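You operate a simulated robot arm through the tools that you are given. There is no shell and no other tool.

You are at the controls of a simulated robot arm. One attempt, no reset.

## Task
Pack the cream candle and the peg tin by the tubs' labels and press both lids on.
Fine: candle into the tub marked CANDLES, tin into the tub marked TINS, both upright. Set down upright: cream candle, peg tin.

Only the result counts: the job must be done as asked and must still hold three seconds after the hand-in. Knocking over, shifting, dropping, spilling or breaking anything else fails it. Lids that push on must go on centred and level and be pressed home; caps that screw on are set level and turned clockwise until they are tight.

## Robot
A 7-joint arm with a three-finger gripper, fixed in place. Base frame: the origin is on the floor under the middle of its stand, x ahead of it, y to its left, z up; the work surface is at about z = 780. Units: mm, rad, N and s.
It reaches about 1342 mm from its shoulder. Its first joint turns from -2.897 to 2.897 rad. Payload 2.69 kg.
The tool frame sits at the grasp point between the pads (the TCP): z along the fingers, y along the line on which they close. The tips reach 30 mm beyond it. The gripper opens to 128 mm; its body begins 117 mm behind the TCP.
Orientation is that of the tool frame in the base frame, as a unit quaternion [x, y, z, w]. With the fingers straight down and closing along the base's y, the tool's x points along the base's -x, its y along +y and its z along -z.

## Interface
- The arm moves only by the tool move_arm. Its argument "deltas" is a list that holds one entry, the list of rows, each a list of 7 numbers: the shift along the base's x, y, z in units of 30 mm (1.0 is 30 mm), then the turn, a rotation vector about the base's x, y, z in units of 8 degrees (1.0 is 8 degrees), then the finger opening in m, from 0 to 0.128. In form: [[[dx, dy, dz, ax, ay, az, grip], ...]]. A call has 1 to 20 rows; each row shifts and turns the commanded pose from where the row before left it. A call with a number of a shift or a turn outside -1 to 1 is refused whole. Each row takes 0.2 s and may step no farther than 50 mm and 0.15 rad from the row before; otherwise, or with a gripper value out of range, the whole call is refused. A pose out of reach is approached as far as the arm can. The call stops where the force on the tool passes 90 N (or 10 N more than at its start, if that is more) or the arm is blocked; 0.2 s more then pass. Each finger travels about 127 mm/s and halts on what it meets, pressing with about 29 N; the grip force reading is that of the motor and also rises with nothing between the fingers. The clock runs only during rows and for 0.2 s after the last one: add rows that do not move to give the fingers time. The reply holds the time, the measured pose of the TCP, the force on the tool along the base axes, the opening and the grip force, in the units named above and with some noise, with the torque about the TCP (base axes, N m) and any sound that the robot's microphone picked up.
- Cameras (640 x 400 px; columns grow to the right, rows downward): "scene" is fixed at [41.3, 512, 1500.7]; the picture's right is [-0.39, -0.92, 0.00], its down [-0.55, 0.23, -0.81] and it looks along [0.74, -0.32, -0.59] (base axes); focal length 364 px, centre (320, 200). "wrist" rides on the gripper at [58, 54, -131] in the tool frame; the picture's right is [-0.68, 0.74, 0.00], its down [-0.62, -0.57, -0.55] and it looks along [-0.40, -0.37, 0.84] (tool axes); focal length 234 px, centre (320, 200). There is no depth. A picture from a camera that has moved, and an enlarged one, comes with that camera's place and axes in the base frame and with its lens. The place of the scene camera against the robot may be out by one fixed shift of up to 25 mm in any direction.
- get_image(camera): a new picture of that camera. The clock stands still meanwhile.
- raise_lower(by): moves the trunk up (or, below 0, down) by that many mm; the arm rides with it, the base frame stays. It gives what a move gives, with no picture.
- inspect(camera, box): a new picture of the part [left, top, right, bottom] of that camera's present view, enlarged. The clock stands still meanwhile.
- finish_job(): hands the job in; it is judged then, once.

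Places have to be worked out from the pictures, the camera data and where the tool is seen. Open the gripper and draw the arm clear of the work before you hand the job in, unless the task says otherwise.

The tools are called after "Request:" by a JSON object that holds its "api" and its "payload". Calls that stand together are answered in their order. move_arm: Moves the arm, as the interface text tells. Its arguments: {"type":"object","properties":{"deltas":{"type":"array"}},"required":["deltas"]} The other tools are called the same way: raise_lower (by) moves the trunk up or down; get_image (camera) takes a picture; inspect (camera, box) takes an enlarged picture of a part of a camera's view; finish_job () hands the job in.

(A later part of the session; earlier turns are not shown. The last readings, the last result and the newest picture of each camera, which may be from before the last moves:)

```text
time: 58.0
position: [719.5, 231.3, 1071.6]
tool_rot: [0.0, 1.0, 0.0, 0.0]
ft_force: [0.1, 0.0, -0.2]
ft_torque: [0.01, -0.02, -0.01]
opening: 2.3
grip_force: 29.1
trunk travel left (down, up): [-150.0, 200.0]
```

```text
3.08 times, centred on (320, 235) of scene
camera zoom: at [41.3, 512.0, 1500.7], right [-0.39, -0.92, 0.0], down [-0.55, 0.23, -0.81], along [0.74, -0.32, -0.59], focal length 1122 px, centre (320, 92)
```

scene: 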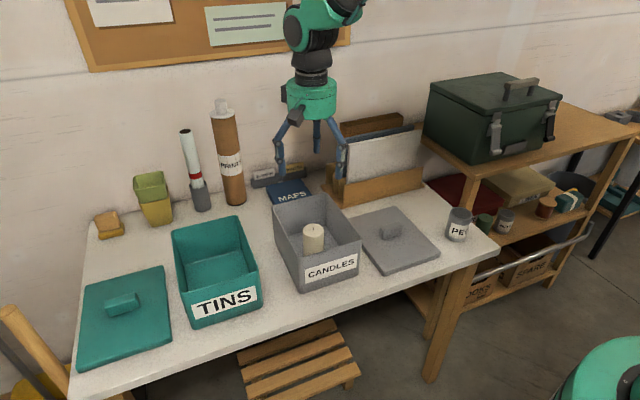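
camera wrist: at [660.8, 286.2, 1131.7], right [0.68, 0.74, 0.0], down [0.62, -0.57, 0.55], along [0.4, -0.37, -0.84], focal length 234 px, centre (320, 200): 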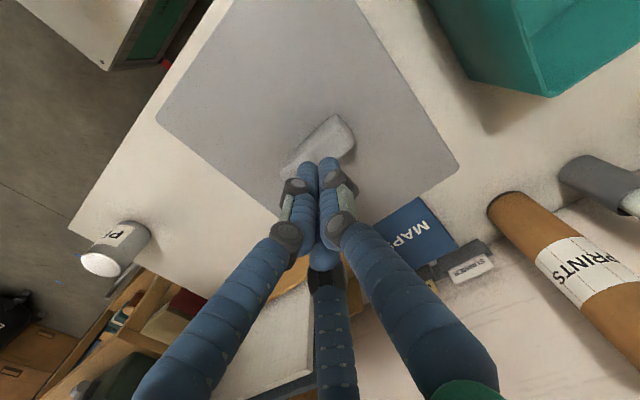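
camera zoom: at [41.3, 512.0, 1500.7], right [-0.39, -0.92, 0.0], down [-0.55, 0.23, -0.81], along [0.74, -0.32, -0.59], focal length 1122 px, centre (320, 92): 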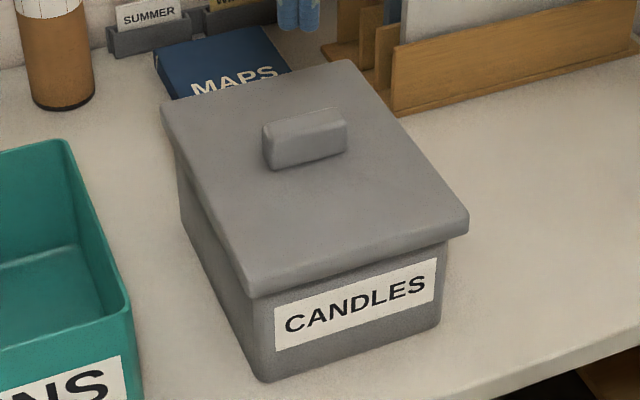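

Lid 1 is seated: contact height was unchanged under a 69 N central press. Now I'll move over to the tin.

Request:
{"api": "move_arm", "payload": {"deltas": [[[-0.2, -1, -0.1, 0, 0, 0, 0.02], [-0.2, -1, -0.1, 0, 0, 0, 0.05], [-0.2, -1, -0.1, 0, 0, 0, 0.08], [-0.2, -1, -0.1, 0, 0, 0, 0.11], [-0.2, -1, -0.1, 0, 0, 0, 0.128], [-0.2, -1, -0.1, 0, 0, 0, 0.128], [-0.2, -1, -0.1, 0, 0, 0, 0.128], [-0.2, -1, -0.1, 0, 0, 0, 0.128], [-0.2, -1, -0.1, 0, 0, 0, 0.128], [-0.2, -1, -0.1, 0, 0, 0, 0.128], [-0.2, -1, -0.1, 0, 0, 0, 0.128], [-0.2, -1, -0.1, 0, 0, 0, 0.128], [-0.2, -1, -0.1, 0, 0, 0, 0.128], [-0.2, -1, -0.1, 0, 0, 0, 0.128], [0, 0, -0.5, 0, 0, 0, 0.128], [0, 0, -0.5, 0, 0, 0, 0.128], [0, 0, 0, 0, 0, 0, 0.128]]]}}

Request:
{"api": "get_image", "payload": {"camera": "wrist"}}

Request:
{"api": "inspect", "payload": {"camera": "wrist", "box": [240, 70, 400, 170]}}

Request:
{"api": "inspect", "payload": {"camera": "scene", "box": [340, 100, 540, 270]}}

```text
time: 61.6
position: [634.5, -188.9, 1001.2]
tool_rot: [0.0, 1.0, 0.0, 0.0]
ft_force: [-0.4, 0.0, -0.1]
ft_torque: [-0.02, 0.0, -0.06]
opening: 128.0
grip_force: 0.0
trunk travel left (down, up): [-150.0, 200.0]
```

```text
taken
camera wrist: at [576.4, -134.7, 1132.1], right [0.68, 0.74, 0.0], down [0.62, -0.57, 0.55], along [0.4, -0.37, -0.84], focal length 234 px, centre (320, 200)
```

wrist: 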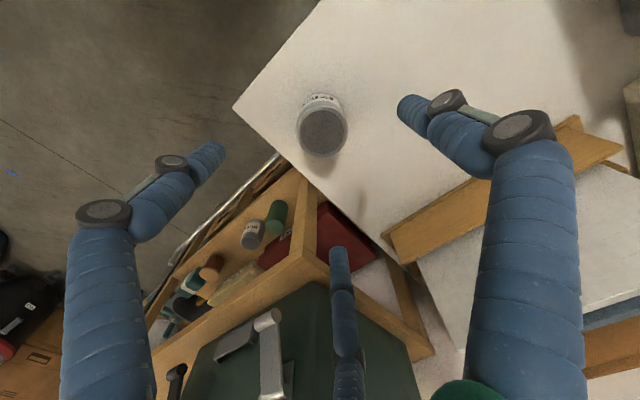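

```text
4.00 times, centred on (320, 120) of wrist
camera zoom: at [576.4, -134.7, 1132.1], right [0.68, 0.74, 0.0], down [0.62, -0.57, 0.55], along [0.4, -0.37, -0.84], focal length 937 px, centre (320, 520)
```

zoom: 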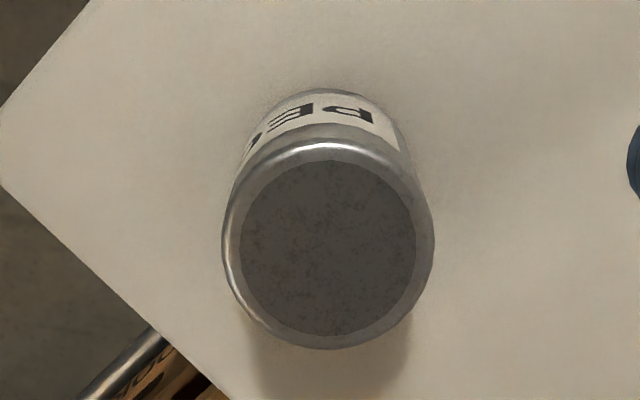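

```text
2.35 times, centred on (440, 185) of scene
camera zoom: at [41.3, 512.0, 1500.7], right [-0.39, -0.92, 0.0], down [-0.55, 0.23, -0.81], along [0.74, -0.32, -0.59], focal length 858 px, centre (38, 235)
```

zoom: 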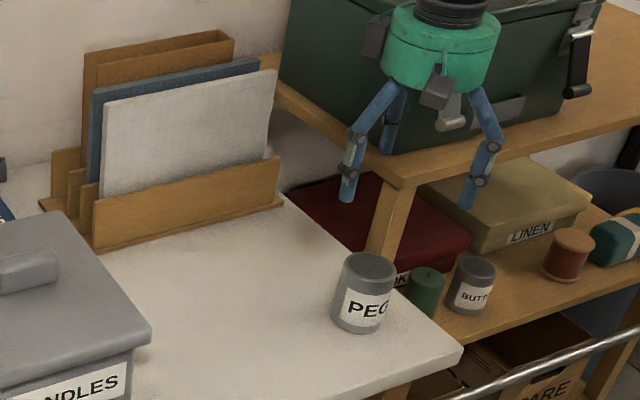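

The tin is centred at about (639.8, -190), top z≈860, diameter ~62 mm. I'll align over it and descend to TCP z≈822.

Request:
{"api": "move_arm", "payload": {"deltas": [[[0.13, -0.02, -0.9, 0, 0, 0, 0.11], [0, 0, -0.9, 0, 0, 0, 0.105], [0, 0, 0, 0, 0, 0, 0.105], [0, 0, 0, 0, 0, 0, 0.105]]]}}

Request:
{"api": "inspect", "payload": {"camera": "wrist", "box": [240, 90, 400, 190]}}

```text
time: 62.6
position: [640.6, -189.4, 945.8]
tool_rot: [0.0, 1.0, 0.001, 0.001]
ft_force: [-0.1, -0.5, 1.1]
ft_torque: [-0.01, 0.0, 0.0]
opening: 105.2
grip_force: 0.1
trunk travel left (down, up): [-150.0, 200.0]
```

```text
4.00 times, centred on (320, 140) of wrist
camera zoom: at [581.2, -135.4, 1077.1], right [0.68, 0.74, 0.0], down [0.61, -0.57, 0.55], along [0.4, -0.37, -0.84], focal length 937 px, centre (320, 440)
```

zoom: 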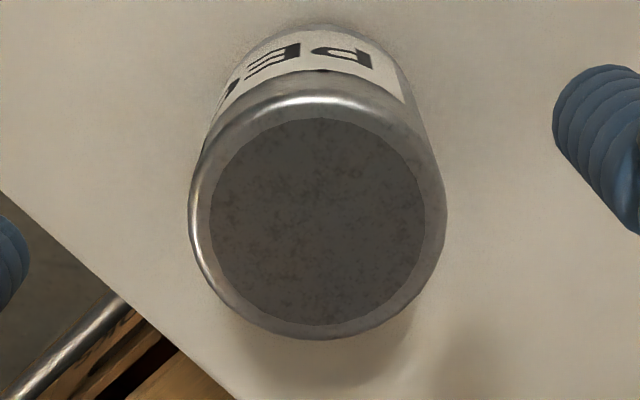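

Alignment is within about 1 mm. Descending to grip height.

Request:
{"api": "move_arm", "payload": {"deltas": [[[-0.02, 0.02, -0.9, 0, 0, 0, 0.105], [0, 0, -0.9, 0, 0, 0, 0.105], [0, 0, -0.9, 0, 0, 0, 0.105], [0, 0, -0.9, 0, 0, 0, 0.105], [0, 0, -0.5, 0, 0, 0, 0.105], [0, 0, 0, 0, 0, 0, 0.105], [0, 0, 0, 0, 0, 0, 0.105]]]}}

Request:
{"api": "get_image", "payload": {"camera": "wrist"}}

Request:
{"api": "inspect", "payload": {"camera": "scene", "box": [360, 120, 540, 270]}}

```text
time: 64.2
position: [638.2, -189.2, 821.9]
tool_rot: [0.0, 1.0, 0.0, 0.0]
ft_force: [-0.6, 0.4, -0.2]
ft_torque: [0.01, 0.01, -0.01]
opening: 105.0
grip_force: 0.0
trunk travel left (down, up): [-150.0, 200.0]
```

```text
taken
camera wrist: at [579.2, -134.8, 953.9], right [0.68, 0.74, 0.0], down [0.62, -0.57, 0.55], along [0.4, -0.37, -0.84], focal length 234 px, centre (320, 200)
```

wrist: 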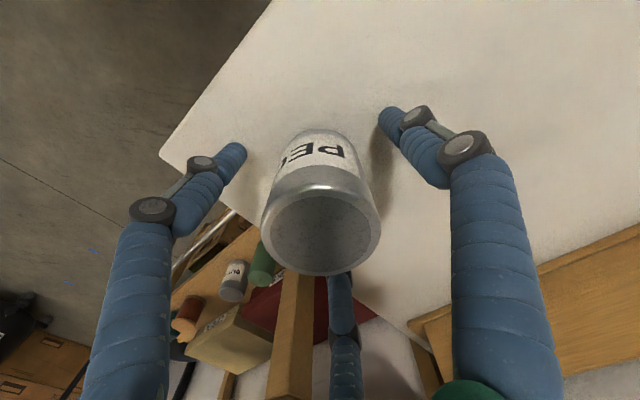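

```text
2.67 times, centred on (450, 195) of scene
camera zoom: at [41.3, 512.0, 1500.7], right [-0.39, -0.92, 0.0], down [-0.55, 0.23, -0.81], along [0.74, -0.32, -0.59], focal length 972 px, centre (-27, 213)
```

zoom: 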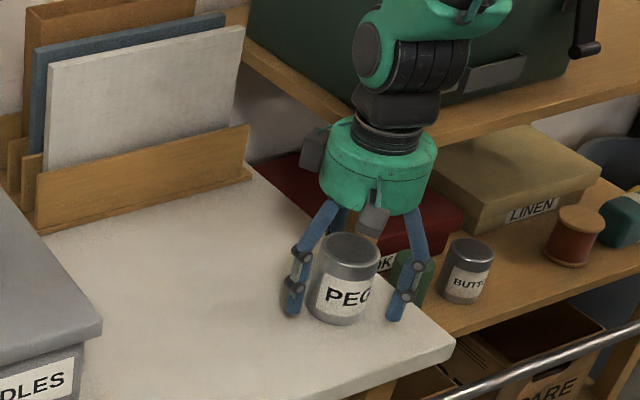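

The tin is between the fingers. Closing the grip.

Request:
{"api": "move_arm", "payload": {"deltas": [[[0, 0, 0, 0, 0, 0, 0.08], [0, 0, 0, 0, 0, 0, 0.065], [0, 0, 0, 0, 0, 0, 0.045], [0, 0, 0, 0, 0, 0, 0.045], [0, 0, 0, 0, 0, 0, 0.045]]]}}

Request:
{"api": "move_arm", "payload": {"deltas": [[[0, 0, 0.2, 0, 0, 0, 0.045], [0, 0, 0.5, 0, 0, 0, 0.045], [0, 0, 1, 0, 0, 0, 0.045], [0, 0, 1, 0, 0, 0, 0.045], [0, 0, 1, 0, 0, 0, 0.045], [0, 0, 1, 0, 0, 0, 0.045], [0, 0, 1, 0, 0, 0, 0.045], [0, 0, 1, 0, 0, 0, 0.045], [0, 0, 1, 0, 0, 0, 0.045], [0, 0, 1, 0, 0, 0, 0.045], [0, 0, 0, 0, 0, 0, 0.045]]]}}

Request:
{"api": "get_image", "payload": {"camera": "wrist"}}

```text
time: 65.4
position: [639.0, -188.8, 821.3]
tool_rot: [0.0, 1.0, 0.0, 0.0]
ft_force: [-0.1, -0.7, 3.3]
ft_torque: [-0.08, -0.03, -0.05]
opening: 61.0
grip_force: 29.3
trunk travel left (down, up): [-150.0, 200.0]
```

```text
time: 67.8
position: [639.0, -188.3, 1083.3]
tool_rot: [0.0, 1.0, 0.0, -0.001]
ft_force: [0.7, 0.0, -2.3]
ft_torque: [-0.04, -0.05, 0.03]
opening: 60.9
grip_force: 28.8
trunk travel left (down, up): [-150.0, 200.0]
```

```text
taken
camera wrist: at [579.8, -134.8, 1215.3], right [0.68, 0.74, 0.0], down [0.62, -0.57, 0.55], along [0.4, -0.37, -0.84], focal length 234 px, centre (320, 200)
```

wrist: 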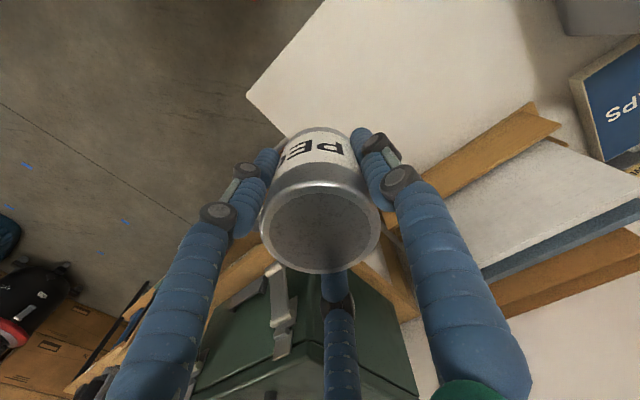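

The tin is gripped (61 mm) and lifted. I'll carry it to above the TINS tub, around (735, 470).

Request:
{"api": "move_arm", "payload": {"deltas": [[[0.145, 0.5, 0, 0, 0, 0, 0.045], [0.145, 1, 0, 0, 0, 0, 0.045], [0.145, 1, 0, 0, 0, 0, 0.045], [0.145, 1, 0, 0, 0, 0, 0.045], [0.145, 1, 0, 0, 0, 0, 0.045], [0.145, 1, 0, 0, 0, 0, 0.045], [0.145, 1, 0, 0, 0, 0, 0.045], [0.145, 1, 0, 0, 0, 0, 0.045], [0.145, 1, 0, 0, 0, 0, 0.045], [0.145, 1, 0, 0, 0, 0, 0.045], [0.145, 1, 0, 0, 0, 0, 0.045], [0.145, 0.5, 0, 0, 0, 0, 0.045]]]}}

Request:
{"api": "move_arm", "payload": {"deltas": [[[0.145, 0.5, 0.1, 0, 0, 0, 0.045], [0.145, 1, 0.1, 0, 0, 0, 0.045], [0.145, 1, 0.1, 0, 0, 0, 0.045], [0.145, 1, 0.1, 0, 0, 0, 0.045], [0.145, 1, 0.1, 0, 0, 0, 0.045], [0.145, 1, 0.1, 0, 0, 0, 0.045], [0.145, 1, 0.1, 0, 0, 0, 0.045], [0.145, 1, 0.1, 0, 0, 0, 0.045], [0.145, 1, 0.1, 0, 0, 0, 0.045], [0.145, 1, 0.1, 0, 0, 0, 0.045], [0.0, 1, 0.1, 0, 0, 0, 0.045], [0.0, 0.4, 0.1, 0, 0, 0, 0.045], [0, 0, 0, 0, 0, 0, 0.045]]]}}

Request:
{"api": "get_image", "payload": {"camera": "wrist"}}

Request:
{"api": "get_image", "payload": {"camera": "scene"}}

```text
time: 70.4
position: [690.6, 142.3, 1085.0]
tool_rot: [0.002, 1.0, 0.0, 0.0]
ft_force: [0.5, 0.6, -3.3]
ft_torque: [0.0, 0.01, 0.01]
opening: 61.1
grip_force: 28.7
trunk travel left (down, up): [-150.0, 200.0]
```

```text
time: 73.2
position: [733.0, 468.7, 1119.5]
tool_rot: [0.001, 1.0, 0.0, 0.0]
ft_force: [0.4, 0.1, -3.4]
ft_torque: [-0.05, 0.03, 0.03]
opening: 61.0
grip_force: 28.9
trunk travel left (down, up): [-150.0, 200.0]
```

```text
taken
camera wrist: at [673.8, 522.8, 1251.8], right [0.68, 0.74, 0.0], down [0.62, -0.57, 0.55], along [0.4, -0.37, -0.84], focal length 234 px, centre (320, 200)
```

wrist: 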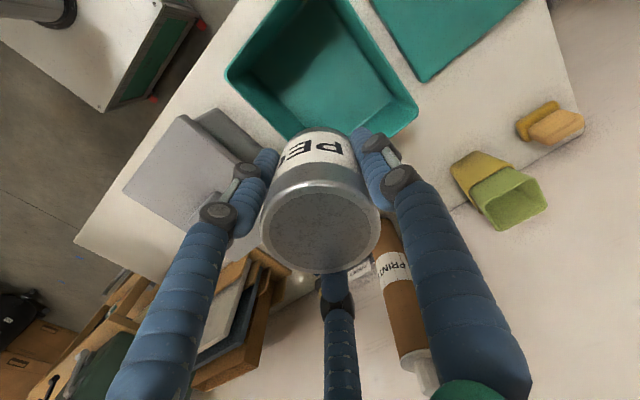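

```text
taken
```

scene: 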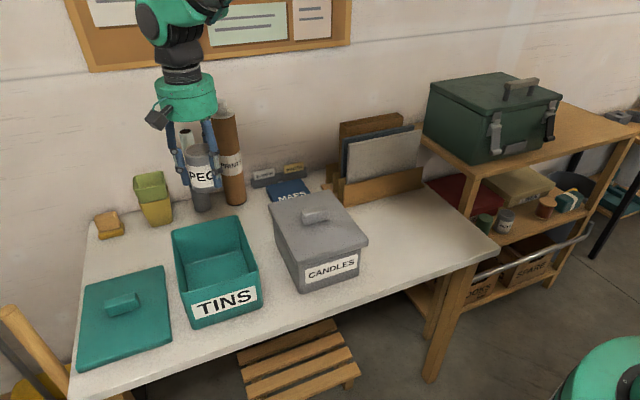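

The tub and its rim are visible below. I'll enlarge to measure the TINS tub position.

Request:
{"api": "inspect", "payload": {"camera": "wrist", "box": [200, 0, 440, 150]}}

```text
2.67 times, centred on (320, 75) of wrist
camera zoom: at [673.8, 522.8, 1251.8], right [0.68, 0.74, 0.0], down [0.62, -0.57, 0.55], along [0.4, -0.37, -0.84], focal length 624 px, centre (320, 533)
```

zoom: 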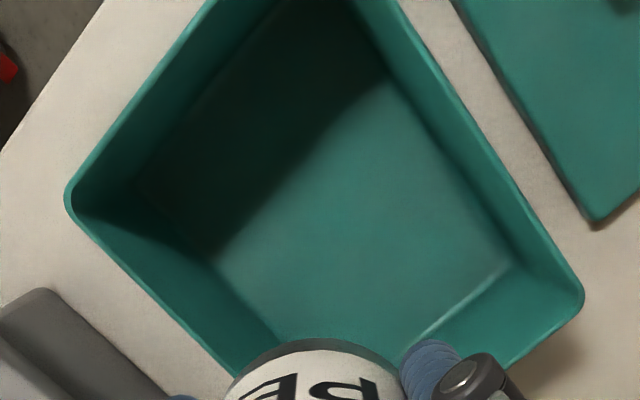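

The TINS tub centre is about (719, 492). I'll move over it and lower the tin to about 10 mm above the floor, checking once above the rim.

Request:
{"api": "move_arm", "payload": {"deltas": [[[-0.26, 0.4, -0.5, 0, 0, 0, 0.045], [-0.26, 0.4, -0.9, 0, 0, 0, 0.045], [0, 0, -0.9, 0, 0, 0, 0.045], [0, 0, -0.9, 0, 0, 0, 0.045], [0, 0, -0.9, 0, 0, 0, 0.045], [0, 0, -0.5, 0, 0, 0, 0.045], [0, 0, 0, 0, 0, 0, 0.045]]]}}

Request:
{"api": "get_image", "payload": {"camera": "wrist"}}

Request:
{"api": "inspect", "payload": {"camera": "scene", "box": [130, 150, 330, 340]}}

```text
time: 74.8
position: [718.8, 493.3, 983.3]
tool_rot: [0.0, 1.0, -0.001, 0.0]
ft_force: [0.1, -0.1, -2.7]
ft_torque: [-0.02, 0.02, -0.01]
opening: 60.8
grip_force: 29.0
trunk travel left (down, up): [-150.0, 200.0]
```

```text
taken
camera wrist: at [659.3, 547.4, 1114.3], right [0.68, 0.74, 0.0], down [0.62, -0.57, 0.55], along [0.4, -0.37, -0.84], focal length 234 px, centre (320, 200)
```

wrist: 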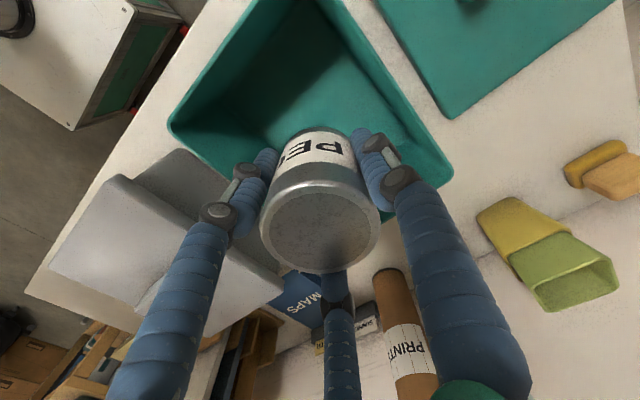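

```text
2.11 times, centred on (230, 245) of scene
camera zoom: at [41.3, 512.0, 1500.7], right [-0.39, -0.92, 0.0], down [-0.55, 0.23, -0.81], along [0.74, -0.32, -0.59], focal length 767 px, centre (510, 105)
```

zoom: 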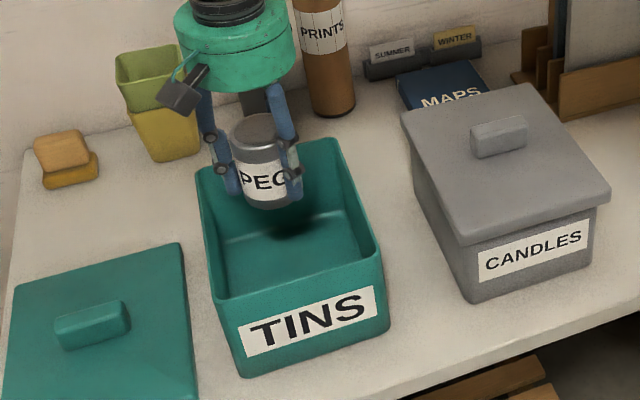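

The tin hangs over the middle of the TINS tub. Lowering inside.

Request:
{"api": "move_arm", "payload": {"deltas": [[[0, 0, -0.9, 0, 0, 0, 0.045], [0, 0, -0.95, 0, 0, 0, 0.045], [0, 0, -0.95, 0, 0, 0, 0.045], [0, 0, -0.95, 0, 0, 0, 0.045], [0, 0, -0.95, 0, 0, 0, 0.045], [0, 0, -0.2, 0, 0, 0, 0.045], [0, 0, 0, 0, 0, 0, 0.045], [0, 0, 0, 0, 0, 0, 0.045]]]}}

Request:
{"api": "move_arm", "payload": {"deltas": [[[0, 0, -0.1, 0, 0, 0, 0.045], [0, 0, -0.05, 0, 0, 0, 0.045], [0, 0, 0, 0, 0, 0, 0.045]]]}}

```text
time: 76.6
position: [719.5, 489.6, 834.1]
tool_rot: [0.001, 1.0, 0.0, 0.0]
ft_force: [0.8, -0.2, -2.9]
ft_torque: [0.02, -0.01, -0.01]
opening: 60.8
grip_force: 28.8
trunk travel left (down, up): [-150.0, 200.0]
```

```text
time: 77.4
position: [718.6, 491.4, 830.2]
tool_rot: [0.0, 1.0, 0.0, 0.0]
ft_force: [-0.1, 0.7, -4.0]
ft_torque: [0.04, -0.01, 0.01]
opening: 61.0
grip_force: 29.4
trunk travel left (down, up): [-150.0, 200.0]
```

Request:
{"api": "move_arm", "payload": {"deltas": [[[0, 0, -0.05, 0, 0, 0, 0.045], [0, 0, 0, 0, 0, 0, 0.045]]]}}

Request:
{"api": "move_arm", "payload": {"deltas": [[[0, 0, -0.04, 0, 0, 0, 0.045], [0, 0, 0, 0, 0, 0, 0.045]]]}}

```text
time: 78.0
position: [718.8, 491.6, 828.8]
tool_rot: [0.0, 1.0, 0.0, 0.0]
ft_force: [-0.1, -0.3, -3.4]
ft_torque: [-0.01, 0.01, 0.01]
opening: 61.0
grip_force: 28.9
trunk travel left (down, up): [-150.0, 200.0]
```

```text
time: 78.6
position: [718.7, 491.6, 826.8]
tool_rot: [0.0, 1.0, 0.0, 0.0]
ft_force: [0.9, 0.0, -2.7]
ft_torque: [0.01, 0.01, -0.03]
opening: 60.9
grip_force: 28.9
trunk travel left (down, up): [-150.0, 200.0]
```

Request:
{"api": "move_arm", "payload": {"deltas": [[[0, 0, -0.035, 0, 0, 0, 0.045], [0, 0, 0, 0, 0, 0, 0.045]]]}}

Request:
{"api": "move_arm", "payload": {"deltas": [[[0, 0, -0.03, 0, 0, 0, 0.045], [0, 0, 0, 0, 0, 0, 0.045]]]}}

```text
time: 79.2
position: [718.8, 490.6, 827.0]
tool_rot: [0.0, 1.0, -0.001, 0.0]
ft_force: [-2.9, 0.0, 4.6]
ft_torque: [-0.09, 0.18, -0.06]
opening: 60.8
grip_force: 28.6
trunk travel left (down, up): [-150.0, 200.0]
```

```text
time: 79.8
position: [718.9, 491.8, 828.0]
tool_rot: [0.0, 1.0, 0.0, 0.001]
ft_force: [-3.0, 0.7, 10.7]
ft_torque: [-0.01, 0.23, -0.12]
opening: 60.7
grip_force: 28.6
trunk travel left (down, up): [-150.0, 200.0]
```

The tin rests on the floor of the tub. I'll ease off slightly, release, and check.

Request:
{"api": "move_arm", "payload": {"deltas": [[[0, 0, 0.02, 0, 0, 0, 0.045], [0, 0, 0, 0, 0, 0, 0.066], [0, 0, 0, 0, 0, 0, 0.075], [0, 0, 0, 0, 0, 0, 0.09], [0, 0, 0, 0, 0, 0, 0.09]]]}}

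Request:
{"api": "get_image", "payload": {"camera": "wrist"}}

```text
time: 81.0
position: [720.0, 491.4, 826.4]
tool_rot: [0.0, 1.0, 0.0, 0.0]
ft_force: [-0.3, 0.1, 1.3]
ft_torque: [0.0, 0.04, 0.01]
opening: 90.1
grip_force: 0.1
trunk travel left (down, up): [-150.0, 200.0]
```

```text
taken
camera wrist: at [659.7, 546.1, 958.6], right [0.68, 0.74, 0.0], down [0.62, -0.57, 0.55], along [0.4, -0.37, -0.84], focal length 234 px, centre (320, 200)
```

wrist: 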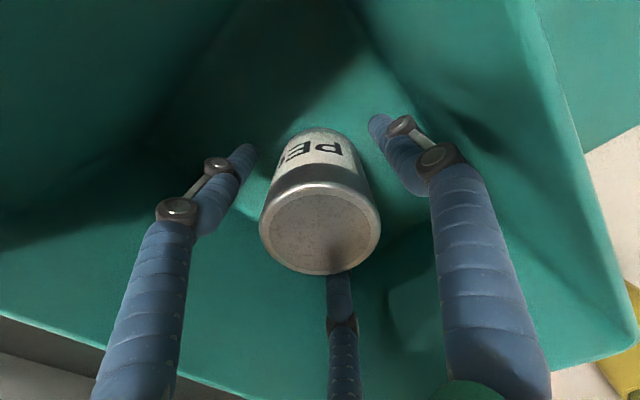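

The tin stands upright and free. I'll lift out and go to the same relative viewpoint I used for the CANDLES tub, to measure this rim the same way.

Request:
{"api": "move_arm", "payload": {"deltas": [[[0, 0, 0.5, 0, 0, 0, 0.09], [0, 0, 1, 0, 0, 0, 0.09], [0, 0, 1, 0, 0, 0, 0.09], [0, 0, 1, 0, 0, 0, 0.09], [0, 0, 1, 0, 0, 0, 0.09], [0, 0, 1, 0, 0, 0, 0.09], [0, 0, 1, 0, 0, 0, 0.09], [-0.3, 0.3, 1, 0, 0, 0, 0.05], [-0.4, 0.4, 1, 0, 0, 0, 0.0], [-0.4, 0.4, 1, 0, 0, 0, 0.0], [-0.2, 0.2, 0.3, 0, 0, 0, 0.0], [0, 0, 0, 0, 0, 0, 0.0], [0, 0, 0, 0, 0, 0, 0.0]]]}}

Request:
{"api": "get_image", "payload": {"camera": "wrist"}}

Request:
{"api": "get_image", "payload": {"camera": "scene"}}

```text
time: 83.8
position: [679.6, 530.7, 1120.2]
tool_rot: [0.001, 1.0, 0.0, -0.001]
ft_force: [-0.4, 0.3, 0.2]
ft_torque: [-0.01, -0.01, 0.0]
opening: 2.3
grip_force: 28.6
trunk travel left (down, up): [-150.0, 200.0]
```

```text
taken
camera wrist: at [620.2, 585.5, 1252.8], right [0.68, 0.74, 0.0], down [0.62, -0.57, 0.55], along [0.4, -0.37, -0.84], focal length 234 px, centre (320, 200)
```

wrist: 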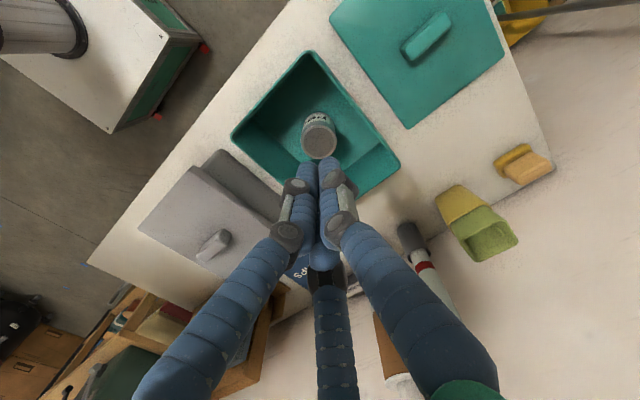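

```text
taken
```

scene: 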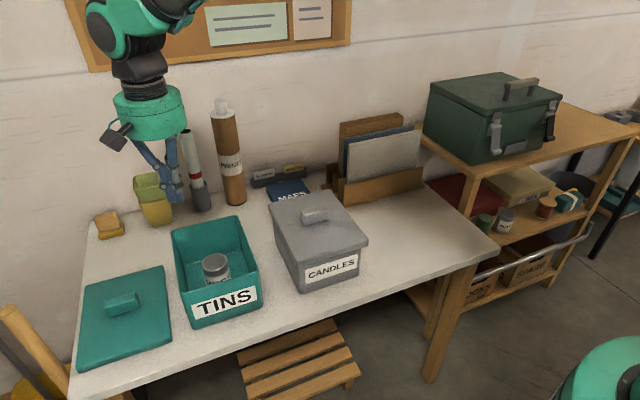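

Same relative viewpoint reached. I'll zoom on the same four rim-edge patches to compare directly with the CANDLES tub.

Request:
{"api": "inspect", "payload": {"camera": "wrist", "box": [250, 75, 290, 100]}}

Request:
{"api": "inspect", "payload": {"camera": "wrist", "box": [340, 85, 380, 110]}}

Request:
{"api": "inspect", "payload": {"camera": "wrist", "box": [360, 168, 400, 193]}}

Request:
{"api": "inspect", "payload": {"camera": "wrist", "box": [235, 140, 275, 165]}}

Request:
{"api": "inspect", "payload": {"camera": "wrist", "box": [210, 0, 370, 100]}}

Request:
{"api": "inspect", "payload": {"camera": "wrist", "box": [180, 70, 340, 170]}}

Request:
{"api": "inspect", "payload": {"camera": "wrist", "box": [280, 120, 440, 220]}}

```text
16.00 times, centred on (270, 88) of wrist
camera zoom: at [620.2, 585.5, 1252.8], right [0.68, 0.74, 0.0], down [0.62, -0.57, 0.55], along [0.4, -0.37, -0.84], focal length 3747 px, centre (1120, 2000)
```

zoom: 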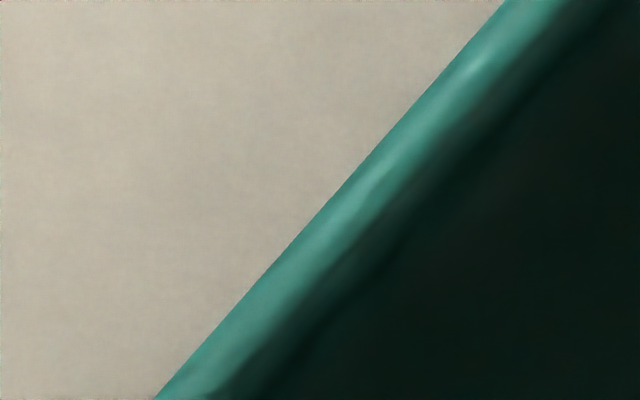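

```text
16.00 times, centred on (360, 98) of wrist
camera zoom: at [620.2, 585.5, 1252.8], right [0.68, 0.74, 0.0], down [0.62, -0.57, 0.55], along [0.4, -0.37, -0.84], focal length 3747 px, centre (-320, 1840)
```

zoom: 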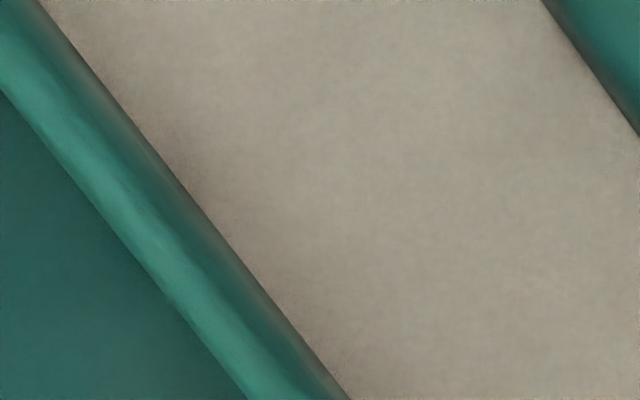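

```text
16.00 times, centred on (380, 180) of wrist
camera zoom: at [620.2, 585.5, 1252.8], right [0.68, 0.74, 0.0], down [0.62, -0.57, 0.55], along [0.4, -0.37, -0.84], focal length 3747 px, centre (-640, 512)
```

zoom: 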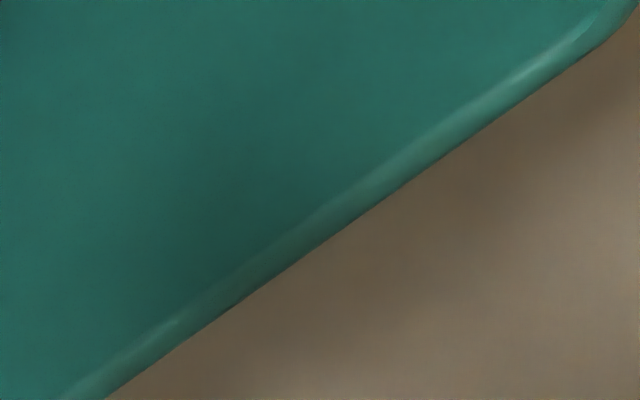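

```text
16.00 times, centred on (255, 152) of wrist
camera zoom: at [620.2, 585.5, 1252.8], right [0.68, 0.74, 0.0], down [0.62, -0.57, 0.55], along [0.4, -0.37, -0.84], focal length 3747 px, centre (1360, 960)
```

zoom: 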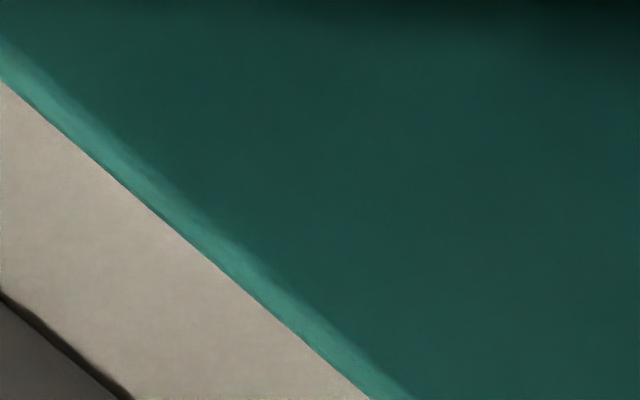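

```text
4.00 times, centred on (290, 50) of wrist
camera zoom: at [620.2, 585.5, 1252.8], right [0.68, 0.74, 0.0], down [0.62, -0.57, 0.55], along [0.4, -0.37, -0.84], focal length 937 px, centre (440, 800)
```

zoom: 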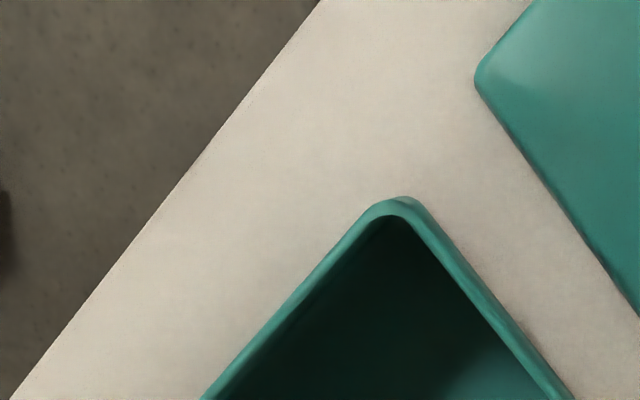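

```text
4.00 times, centred on (260, 120) of wrist
camera zoom: at [620.2, 585.5, 1252.8], right [0.68, 0.74, 0.0], down [0.62, -0.57, 0.55], along [0.4, -0.37, -0.84], focal length 937 px, centre (560, 520)
```

zoom: 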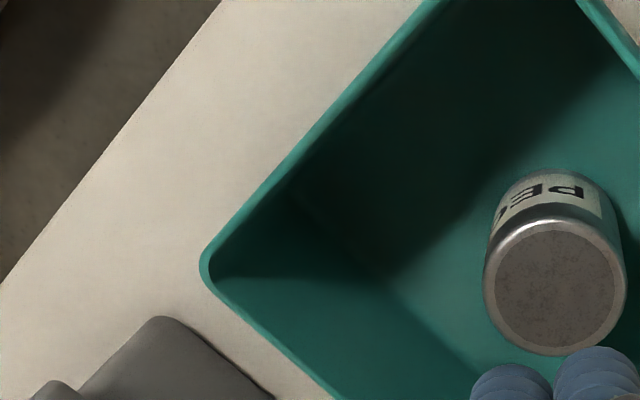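

```text
4.00 times, centred on (360, 170) of wrist
camera zoom: at [620.2, 585.5, 1252.8], right [0.68, 0.74, 0.0], down [0.62, -0.57, 0.55], along [0.4, -0.37, -0.84], focal length 937 px, centre (160, 320)
```

zoom: 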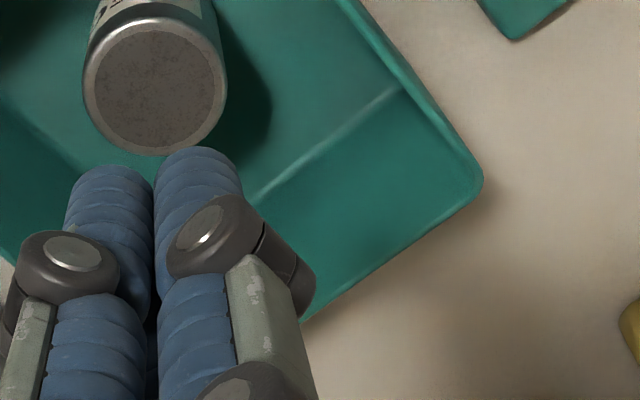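

The two tubs appear almost identical in shape and relative view. I'll check exactly where the snapped gray lid settled, to learn how well my first centring estimate did.

Request:
{"api": "inspect", "payload": {"camera": "scene", "box": [340, 225, 388, 255]}}

Request:
{"api": "inspect", "payload": {"camera": "scene", "box": [256, 190, 304, 220]}}

Request:
{"api": "inspect", "payload": {"camera": "scene", "box": [276, 245, 324, 275]}}

Request:
{"api": "inspect", "payload": {"camera": "scene", "box": [306, 176, 354, 206]}}

```text
13.33 times, centred on (364, 240) of scene
camera zoom: at [41.3, 512.0, 1500.7], right [-0.39, -0.92, 0.0], down [-0.55, 0.23, -0.81], along [0.74, -0.32, -0.59], focal length 4860 px, centre (-267, -333)
```

zoom: 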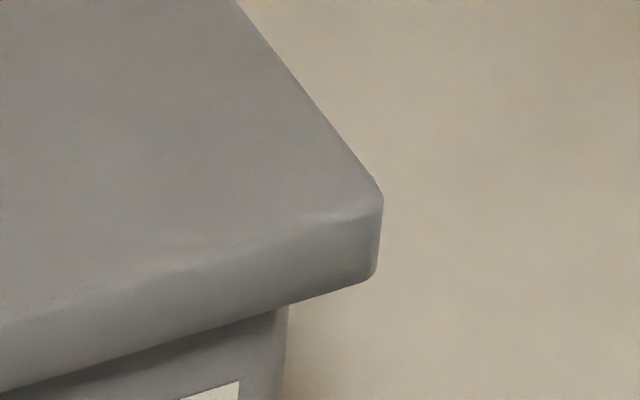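

```text
13.33 times, centred on (280, 205) of scene
camera zoom: at [41.3, 512.0, 1500.7], right [-0.39, -0.92, 0.0], down [-0.55, 0.23, -0.81], along [0.74, -0.32, -0.59], focal length 4860 px, centre (853, 133)
```

zoom: 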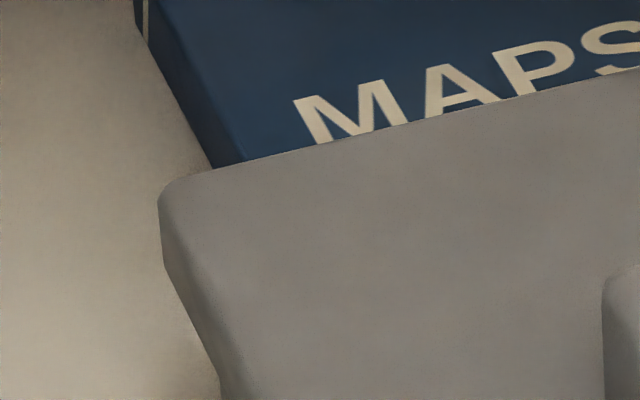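

```text
13.33 times, centred on (300, 260) of scene
camera zoom: at [41.3, 512.0, 1500.7], right [-0.39, -0.92, 0.0], down [-0.55, 0.23, -0.81], along [0.74, -0.32, -0.59], focal length 4860 px, centre (587, -600)
```

zoom: 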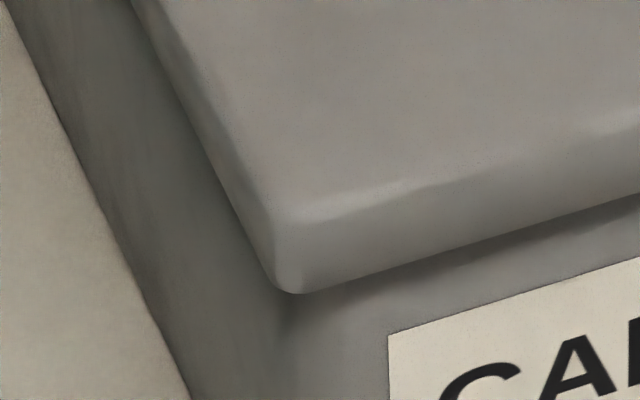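

```text
13.33 times, centred on (330, 191) of scene
camera zoom: at [41.3, 512.0, 1500.7], right [-0.39, -0.92, 0.0], down [-0.55, 0.23, -0.81], along [0.74, -0.32, -0.59], focal length 4860 px, centre (187, 320)
```

zoom: 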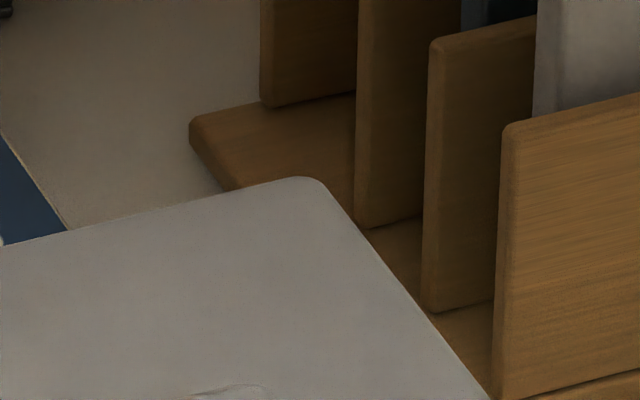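

The snapped lid settled exactly (within ~0.3 mm) where my first centring estimate put it, so that method is reliable. By comparison, the TINS tub is at CANDLES + (0.6, 261.2). Next I'll hover over the teal lid.

Request:
{"api": "move_arm", "payload": {"deltas": [[[0.19, 0.9, -0.2, 0, 0, 0, 0.03], [0.19, 0.9, -0.3, 0, 0, 0, 0.07], [0.19, 0.9, -0.5, 0, 0, 0, 0.11], [0.19, 0.9, -0.6, 0, 0, 0, 0.128], [0.19, 0.9, -0.8, 0, 0, 0, 0.128], [0.19, 0.9, -0.8, 0, 0, 0, 0.128], [0.17, 0.9, -0.8, 0, 0, 0, 0.128], [0, 0.1, 0, 0, 0, 0, 0.128], [0, 0, 0, 0, 0, 0, 0.128]]]}}

Request:
{"api": "get_image", "payload": {"camera": "wrist"}}

Request:
{"api": "inspect", "payload": {"camera": "wrist", "box": [240, 80, 400, 180]}}

Request:
{"api": "get_image", "payload": {"camera": "scene"}}

```text
time: 85.8
position: [718.7, 725.3, 1000.9]
tool_rot: [0.002, 1.0, 0.0, 0.0]
ft_force: [-0.2, 0.9, 0.5]
ft_torque: [0.02, 0.01, 0.0]
opening: 127.9
grip_force: 0.2
trunk travel left (down, up): [-150.0, 200.0]
```

```text
taken
camera wrist: at [659.8, 778.7, 1132.3], right [0.68, 0.74, 0.0], down [0.61, -0.57, 0.55], along [0.4, -0.37, -0.84], focal length 234 px, centre (320, 200)
```

wrist: 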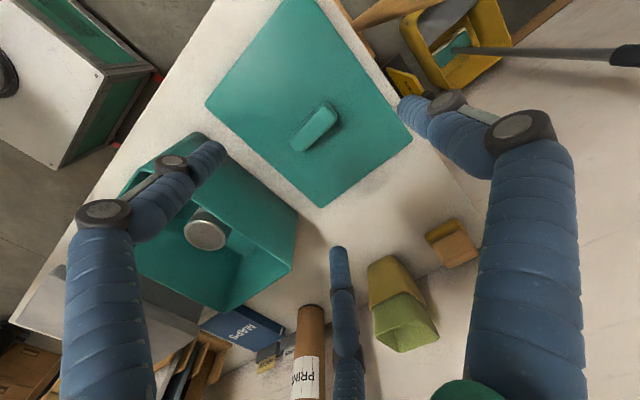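

```text
4.00 times, centred on (320, 130) of wrist
camera zoom: at [659.8, 778.7, 1132.3], right [0.68, 0.74, 0.0], down [0.61, -0.57, 0.55], along [0.4, -0.37, -0.84], focal length 937 px, centre (320, 480)
```

zoom: 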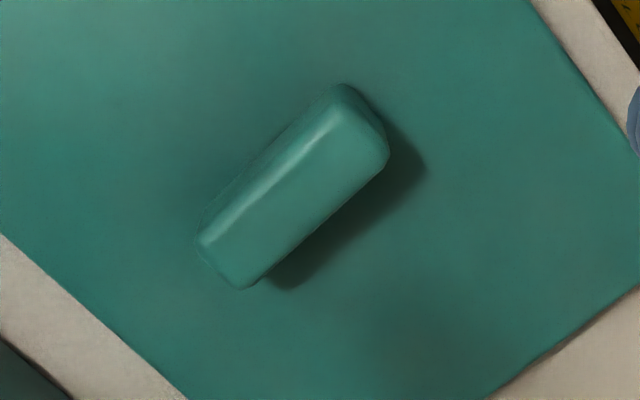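

```text
taken
```

scene: 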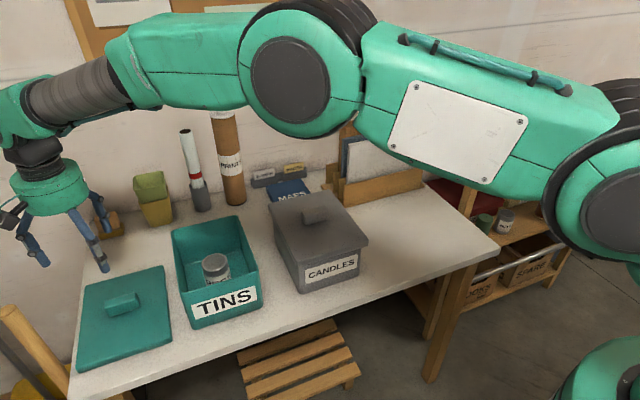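

Compared with the gray-lid view at the same height, the teal lid sits about (-3, +3.8) mm relative, so the matching grip point is about (720.3, 727). I'll descend part way and compare again.

Request:
{"api": "move_arm", "payload": {"deltas": [[[0.013, 0.147, -1, 0, 0, 0, 0.1], [0, 0, -1, 0, 0, 0, 0.1], [0, 0, -1, 0, 0, 0, 0.1], [0, 0, -0.8, 0, 0, 0, 0.1], [0, 0, 0, 0, 0, 0, 0.1], [0, 0, 0, 0, 0, 0, 0.1]]]}}

Request:
{"api": "get_image", "payload": {"camera": "wrist"}}

Request:
{"api": "inspect", "payload": {"camera": "wrist", "box": [256, 120, 352, 210]}}

```text
time: 87.2
position: [720.6, 728.5, 886.3]
tool_rot: [-0.001, 1.0, 0.0, 0.0]
ft_force: [-1.2, 0.4, -0.3]
ft_torque: [0.0, -0.01, 0.0]
opening: 100.0
grip_force: 0.1
trunk travel left (down, up): [-150.0, 200.0]
```

```text
taken
camera wrist: at [661.3, 782.9, 1017.8], right [0.68, 0.74, 0.0], down [0.62, -0.57, 0.55], along [0.4, -0.37, -0.84], focal length 234 px, centre (320, 200)
```

wrist: 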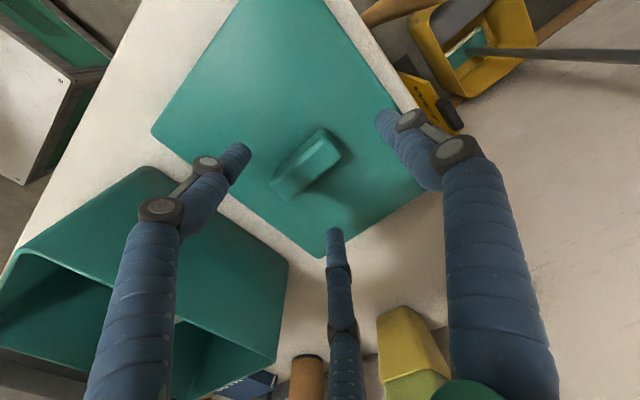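

```text
4.44 times, centred on (304, 165) of wrist
camera zoom: at [661.3, 782.9, 1017.8], right [0.68, 0.74, 0.0], down [0.62, -0.57, 0.55], along [0.4, -0.37, -0.84], focal length 1041 px, centre (391, 356)
```

zoom: 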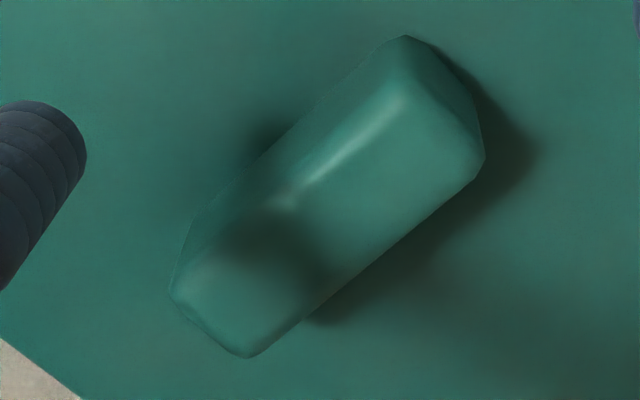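

Handle offset against the gray case is about (-0.9, -2.5) mm, so I'll trim by (-0.9, -0.7) and descend to the same grip height.

Request:
{"api": "move_arm", "payload": {"deltas": [[[-0.03, -0.022, -0.7, 0, 0, 0, 0.1], [0, 0, -0.7, 0, 0, 0, 0.09], [0, 0, -0.45, 0, 0, 0, 0.09], [0, 0, 0, 0, 0, 0, 0.09], [0, 0, 0, 0, 0, 0, 0.09]]]}}

Request:
{"api": "get_image", "payload": {"camera": "wrist"}}

```text
time: 88.4
position: [717.8, 727.1, 829.5]
tool_rot: [0.0, 1.0, 0.0, 0.001]
ft_force: [-0.3, -0.2, 0.5]
ft_torque: [0.01, -0.03, -0.01]
opening: 90.2
grip_force: 0.0
trunk travel left (down, up): [-150.0, 200.0]
```

```text
taken
camera wrist: at [658.8, 781.5, 961.7], right [0.68, 0.74, 0.0], down [0.62, -0.57, 0.55], along [0.4, -0.37, -0.84], focal length 234 px, centre (320, 200)
```

wrist: 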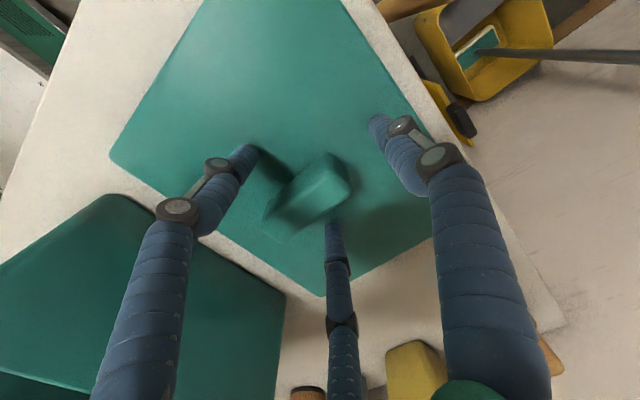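

Matches the gray-lid picture closely. Closing on the handle.

Request:
{"api": "move_arm", "payload": {"deltas": [[[0, 0, 0, 0, 0, 0, 0.07], [0, 0, 0, 0, 0, 0, 0.05], [0, 0, 0, 0, 0, 0, 0.035], [0, 0, 0, 0, 0, 0, 0.02], [0, 0, 0, 0, 0, 0, 0.0], [0, 0, 0, 0, 0, 0, 0.0], [0, 0, 0, 0, 0, 0, 0.0]]]}}

Request:
{"api": "get_image", "payload": {"camera": "wrist"}}

Request:
{"api": "inspect", "payload": {"camera": "wrist", "box": [80, 120, 160, 170]}}

Request:
{"api": "inspect", "payload": {"camera": "wrist", "box": [420, 180, 500, 230]}}

```text
time: 90.0
position: [717.2, 727.4, 829.1]
tool_rot: [0.0, 1.0, 0.0, 0.0]
ft_force: [1.0, 1.2, 1.3]
ft_torque: [0.0, -0.01, 0.0]
opening: 30.7
grip_force: 29.3
trunk travel left (down, up): [-150.0, 200.0]
```

```text
taken
camera wrist: at [658.8, 781.6, 961.9], right [0.68, 0.74, 0.0], down [0.62, -0.57, 0.55], along [0.4, -0.37, -0.84], focal length 234 px, centre (320, 200)
```

wrist: 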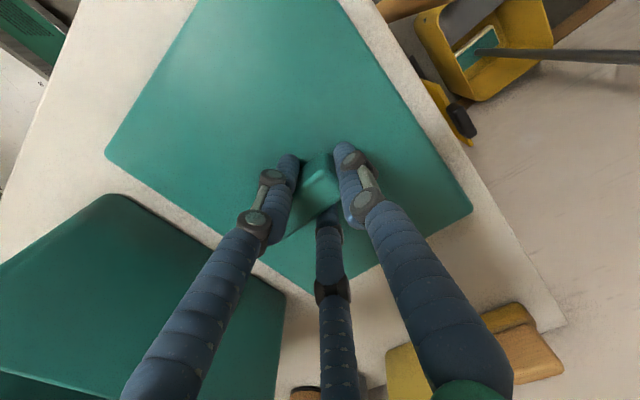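

```text
8.00 times, centred on (120, 145) of wrist
camera zoom: at [658.8, 781.6, 961.9], right [0.68, 0.74, 0.0], down [0.62, -0.57, 0.55], along [0.4, -0.37, -0.84], focal length 1873 px, centre (1920, 640)
```

zoom: 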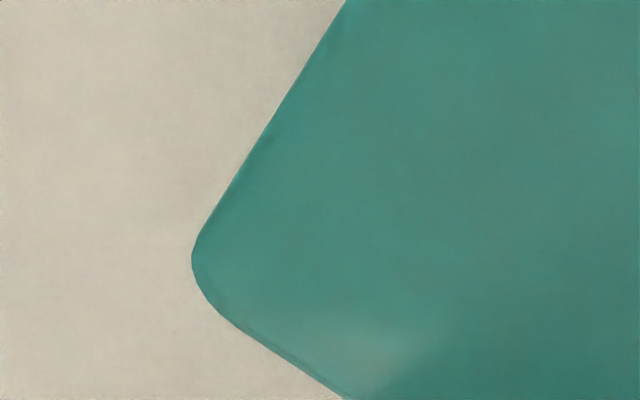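

```text
8.00 times, centred on (460, 205) of wrist
camera zoom: at [658.8, 781.6, 961.9], right [0.68, 0.74, 0.0], down [0.62, -0.57, 0.55], along [0.4, -0.37, -0.84], focal length 1873 px, centre (-800, 160)
```

zoom: 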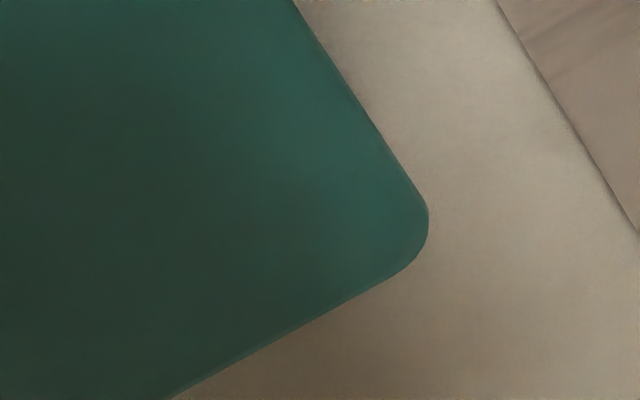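

Grip is identical to the gray lid (opening 30.7, same edge positions). Lifting the teal lid.

Request:
{"api": "move_arm", "payload": {"deltas": [[[0, 0, 0.2, 0, 0, 0, 0.0], [0, 0, 0.4, 0, 0, 0, 0.0], [0, 0, 0.5, 0, 0, 0, 0.0], [0, 0, 0.6, 0, 0, 0, 0.0], [0, 0, 0.9, 0, 0, 0, 0.0], [0, 0, 1, 0, 0, 0, 0.0], [0, 0, 1, 0, 0, 0, 0.0], [0, 0, 0.9, 0, 0, 0, 0.0], [0, 0, 0.4, 0, 0, 0, 0.0], [0, 0, 0, 0, 0, 0, 0.0]]]}}

Request:
{"api": "get_image", "payload": {"camera": "wrist"}}

Request:
{"api": "get_image", "payload": {"camera": "scene"}}

```text
time: 92.2
position: [717.6, 726.4, 1006.9]
tool_rot: [0.0, 1.0, 0.0, 0.0]
ft_force: [0.2, 0.0, -0.7]
ft_torque: [0.02, 0.01, 0.02]
opening: 31.0
grip_force: 28.7
trunk travel left (down, up): [-150.0, 200.0]
```

```text
taken
camera wrist: at [658.8, 780.8, 1139.1], right [0.68, 0.74, 0.0], down [0.62, -0.57, 0.55], along [0.4, -0.37, -0.84], focal length 234 px, centre (320, 200)
```

wrist: 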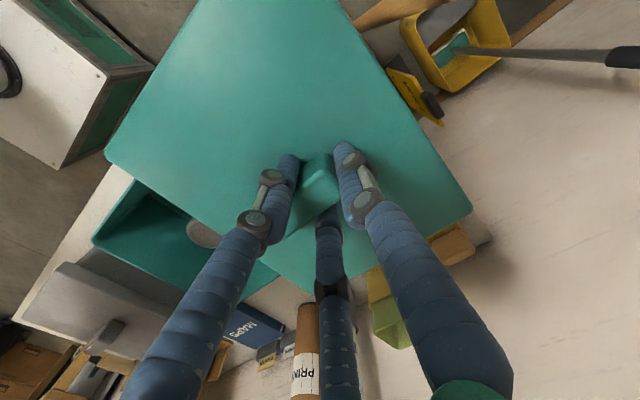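

```text
taken
```

scene: 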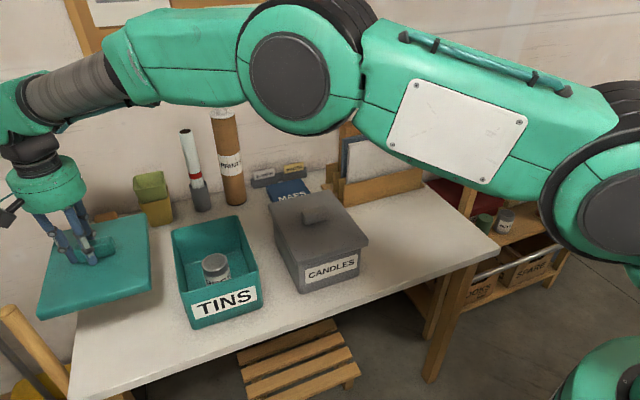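

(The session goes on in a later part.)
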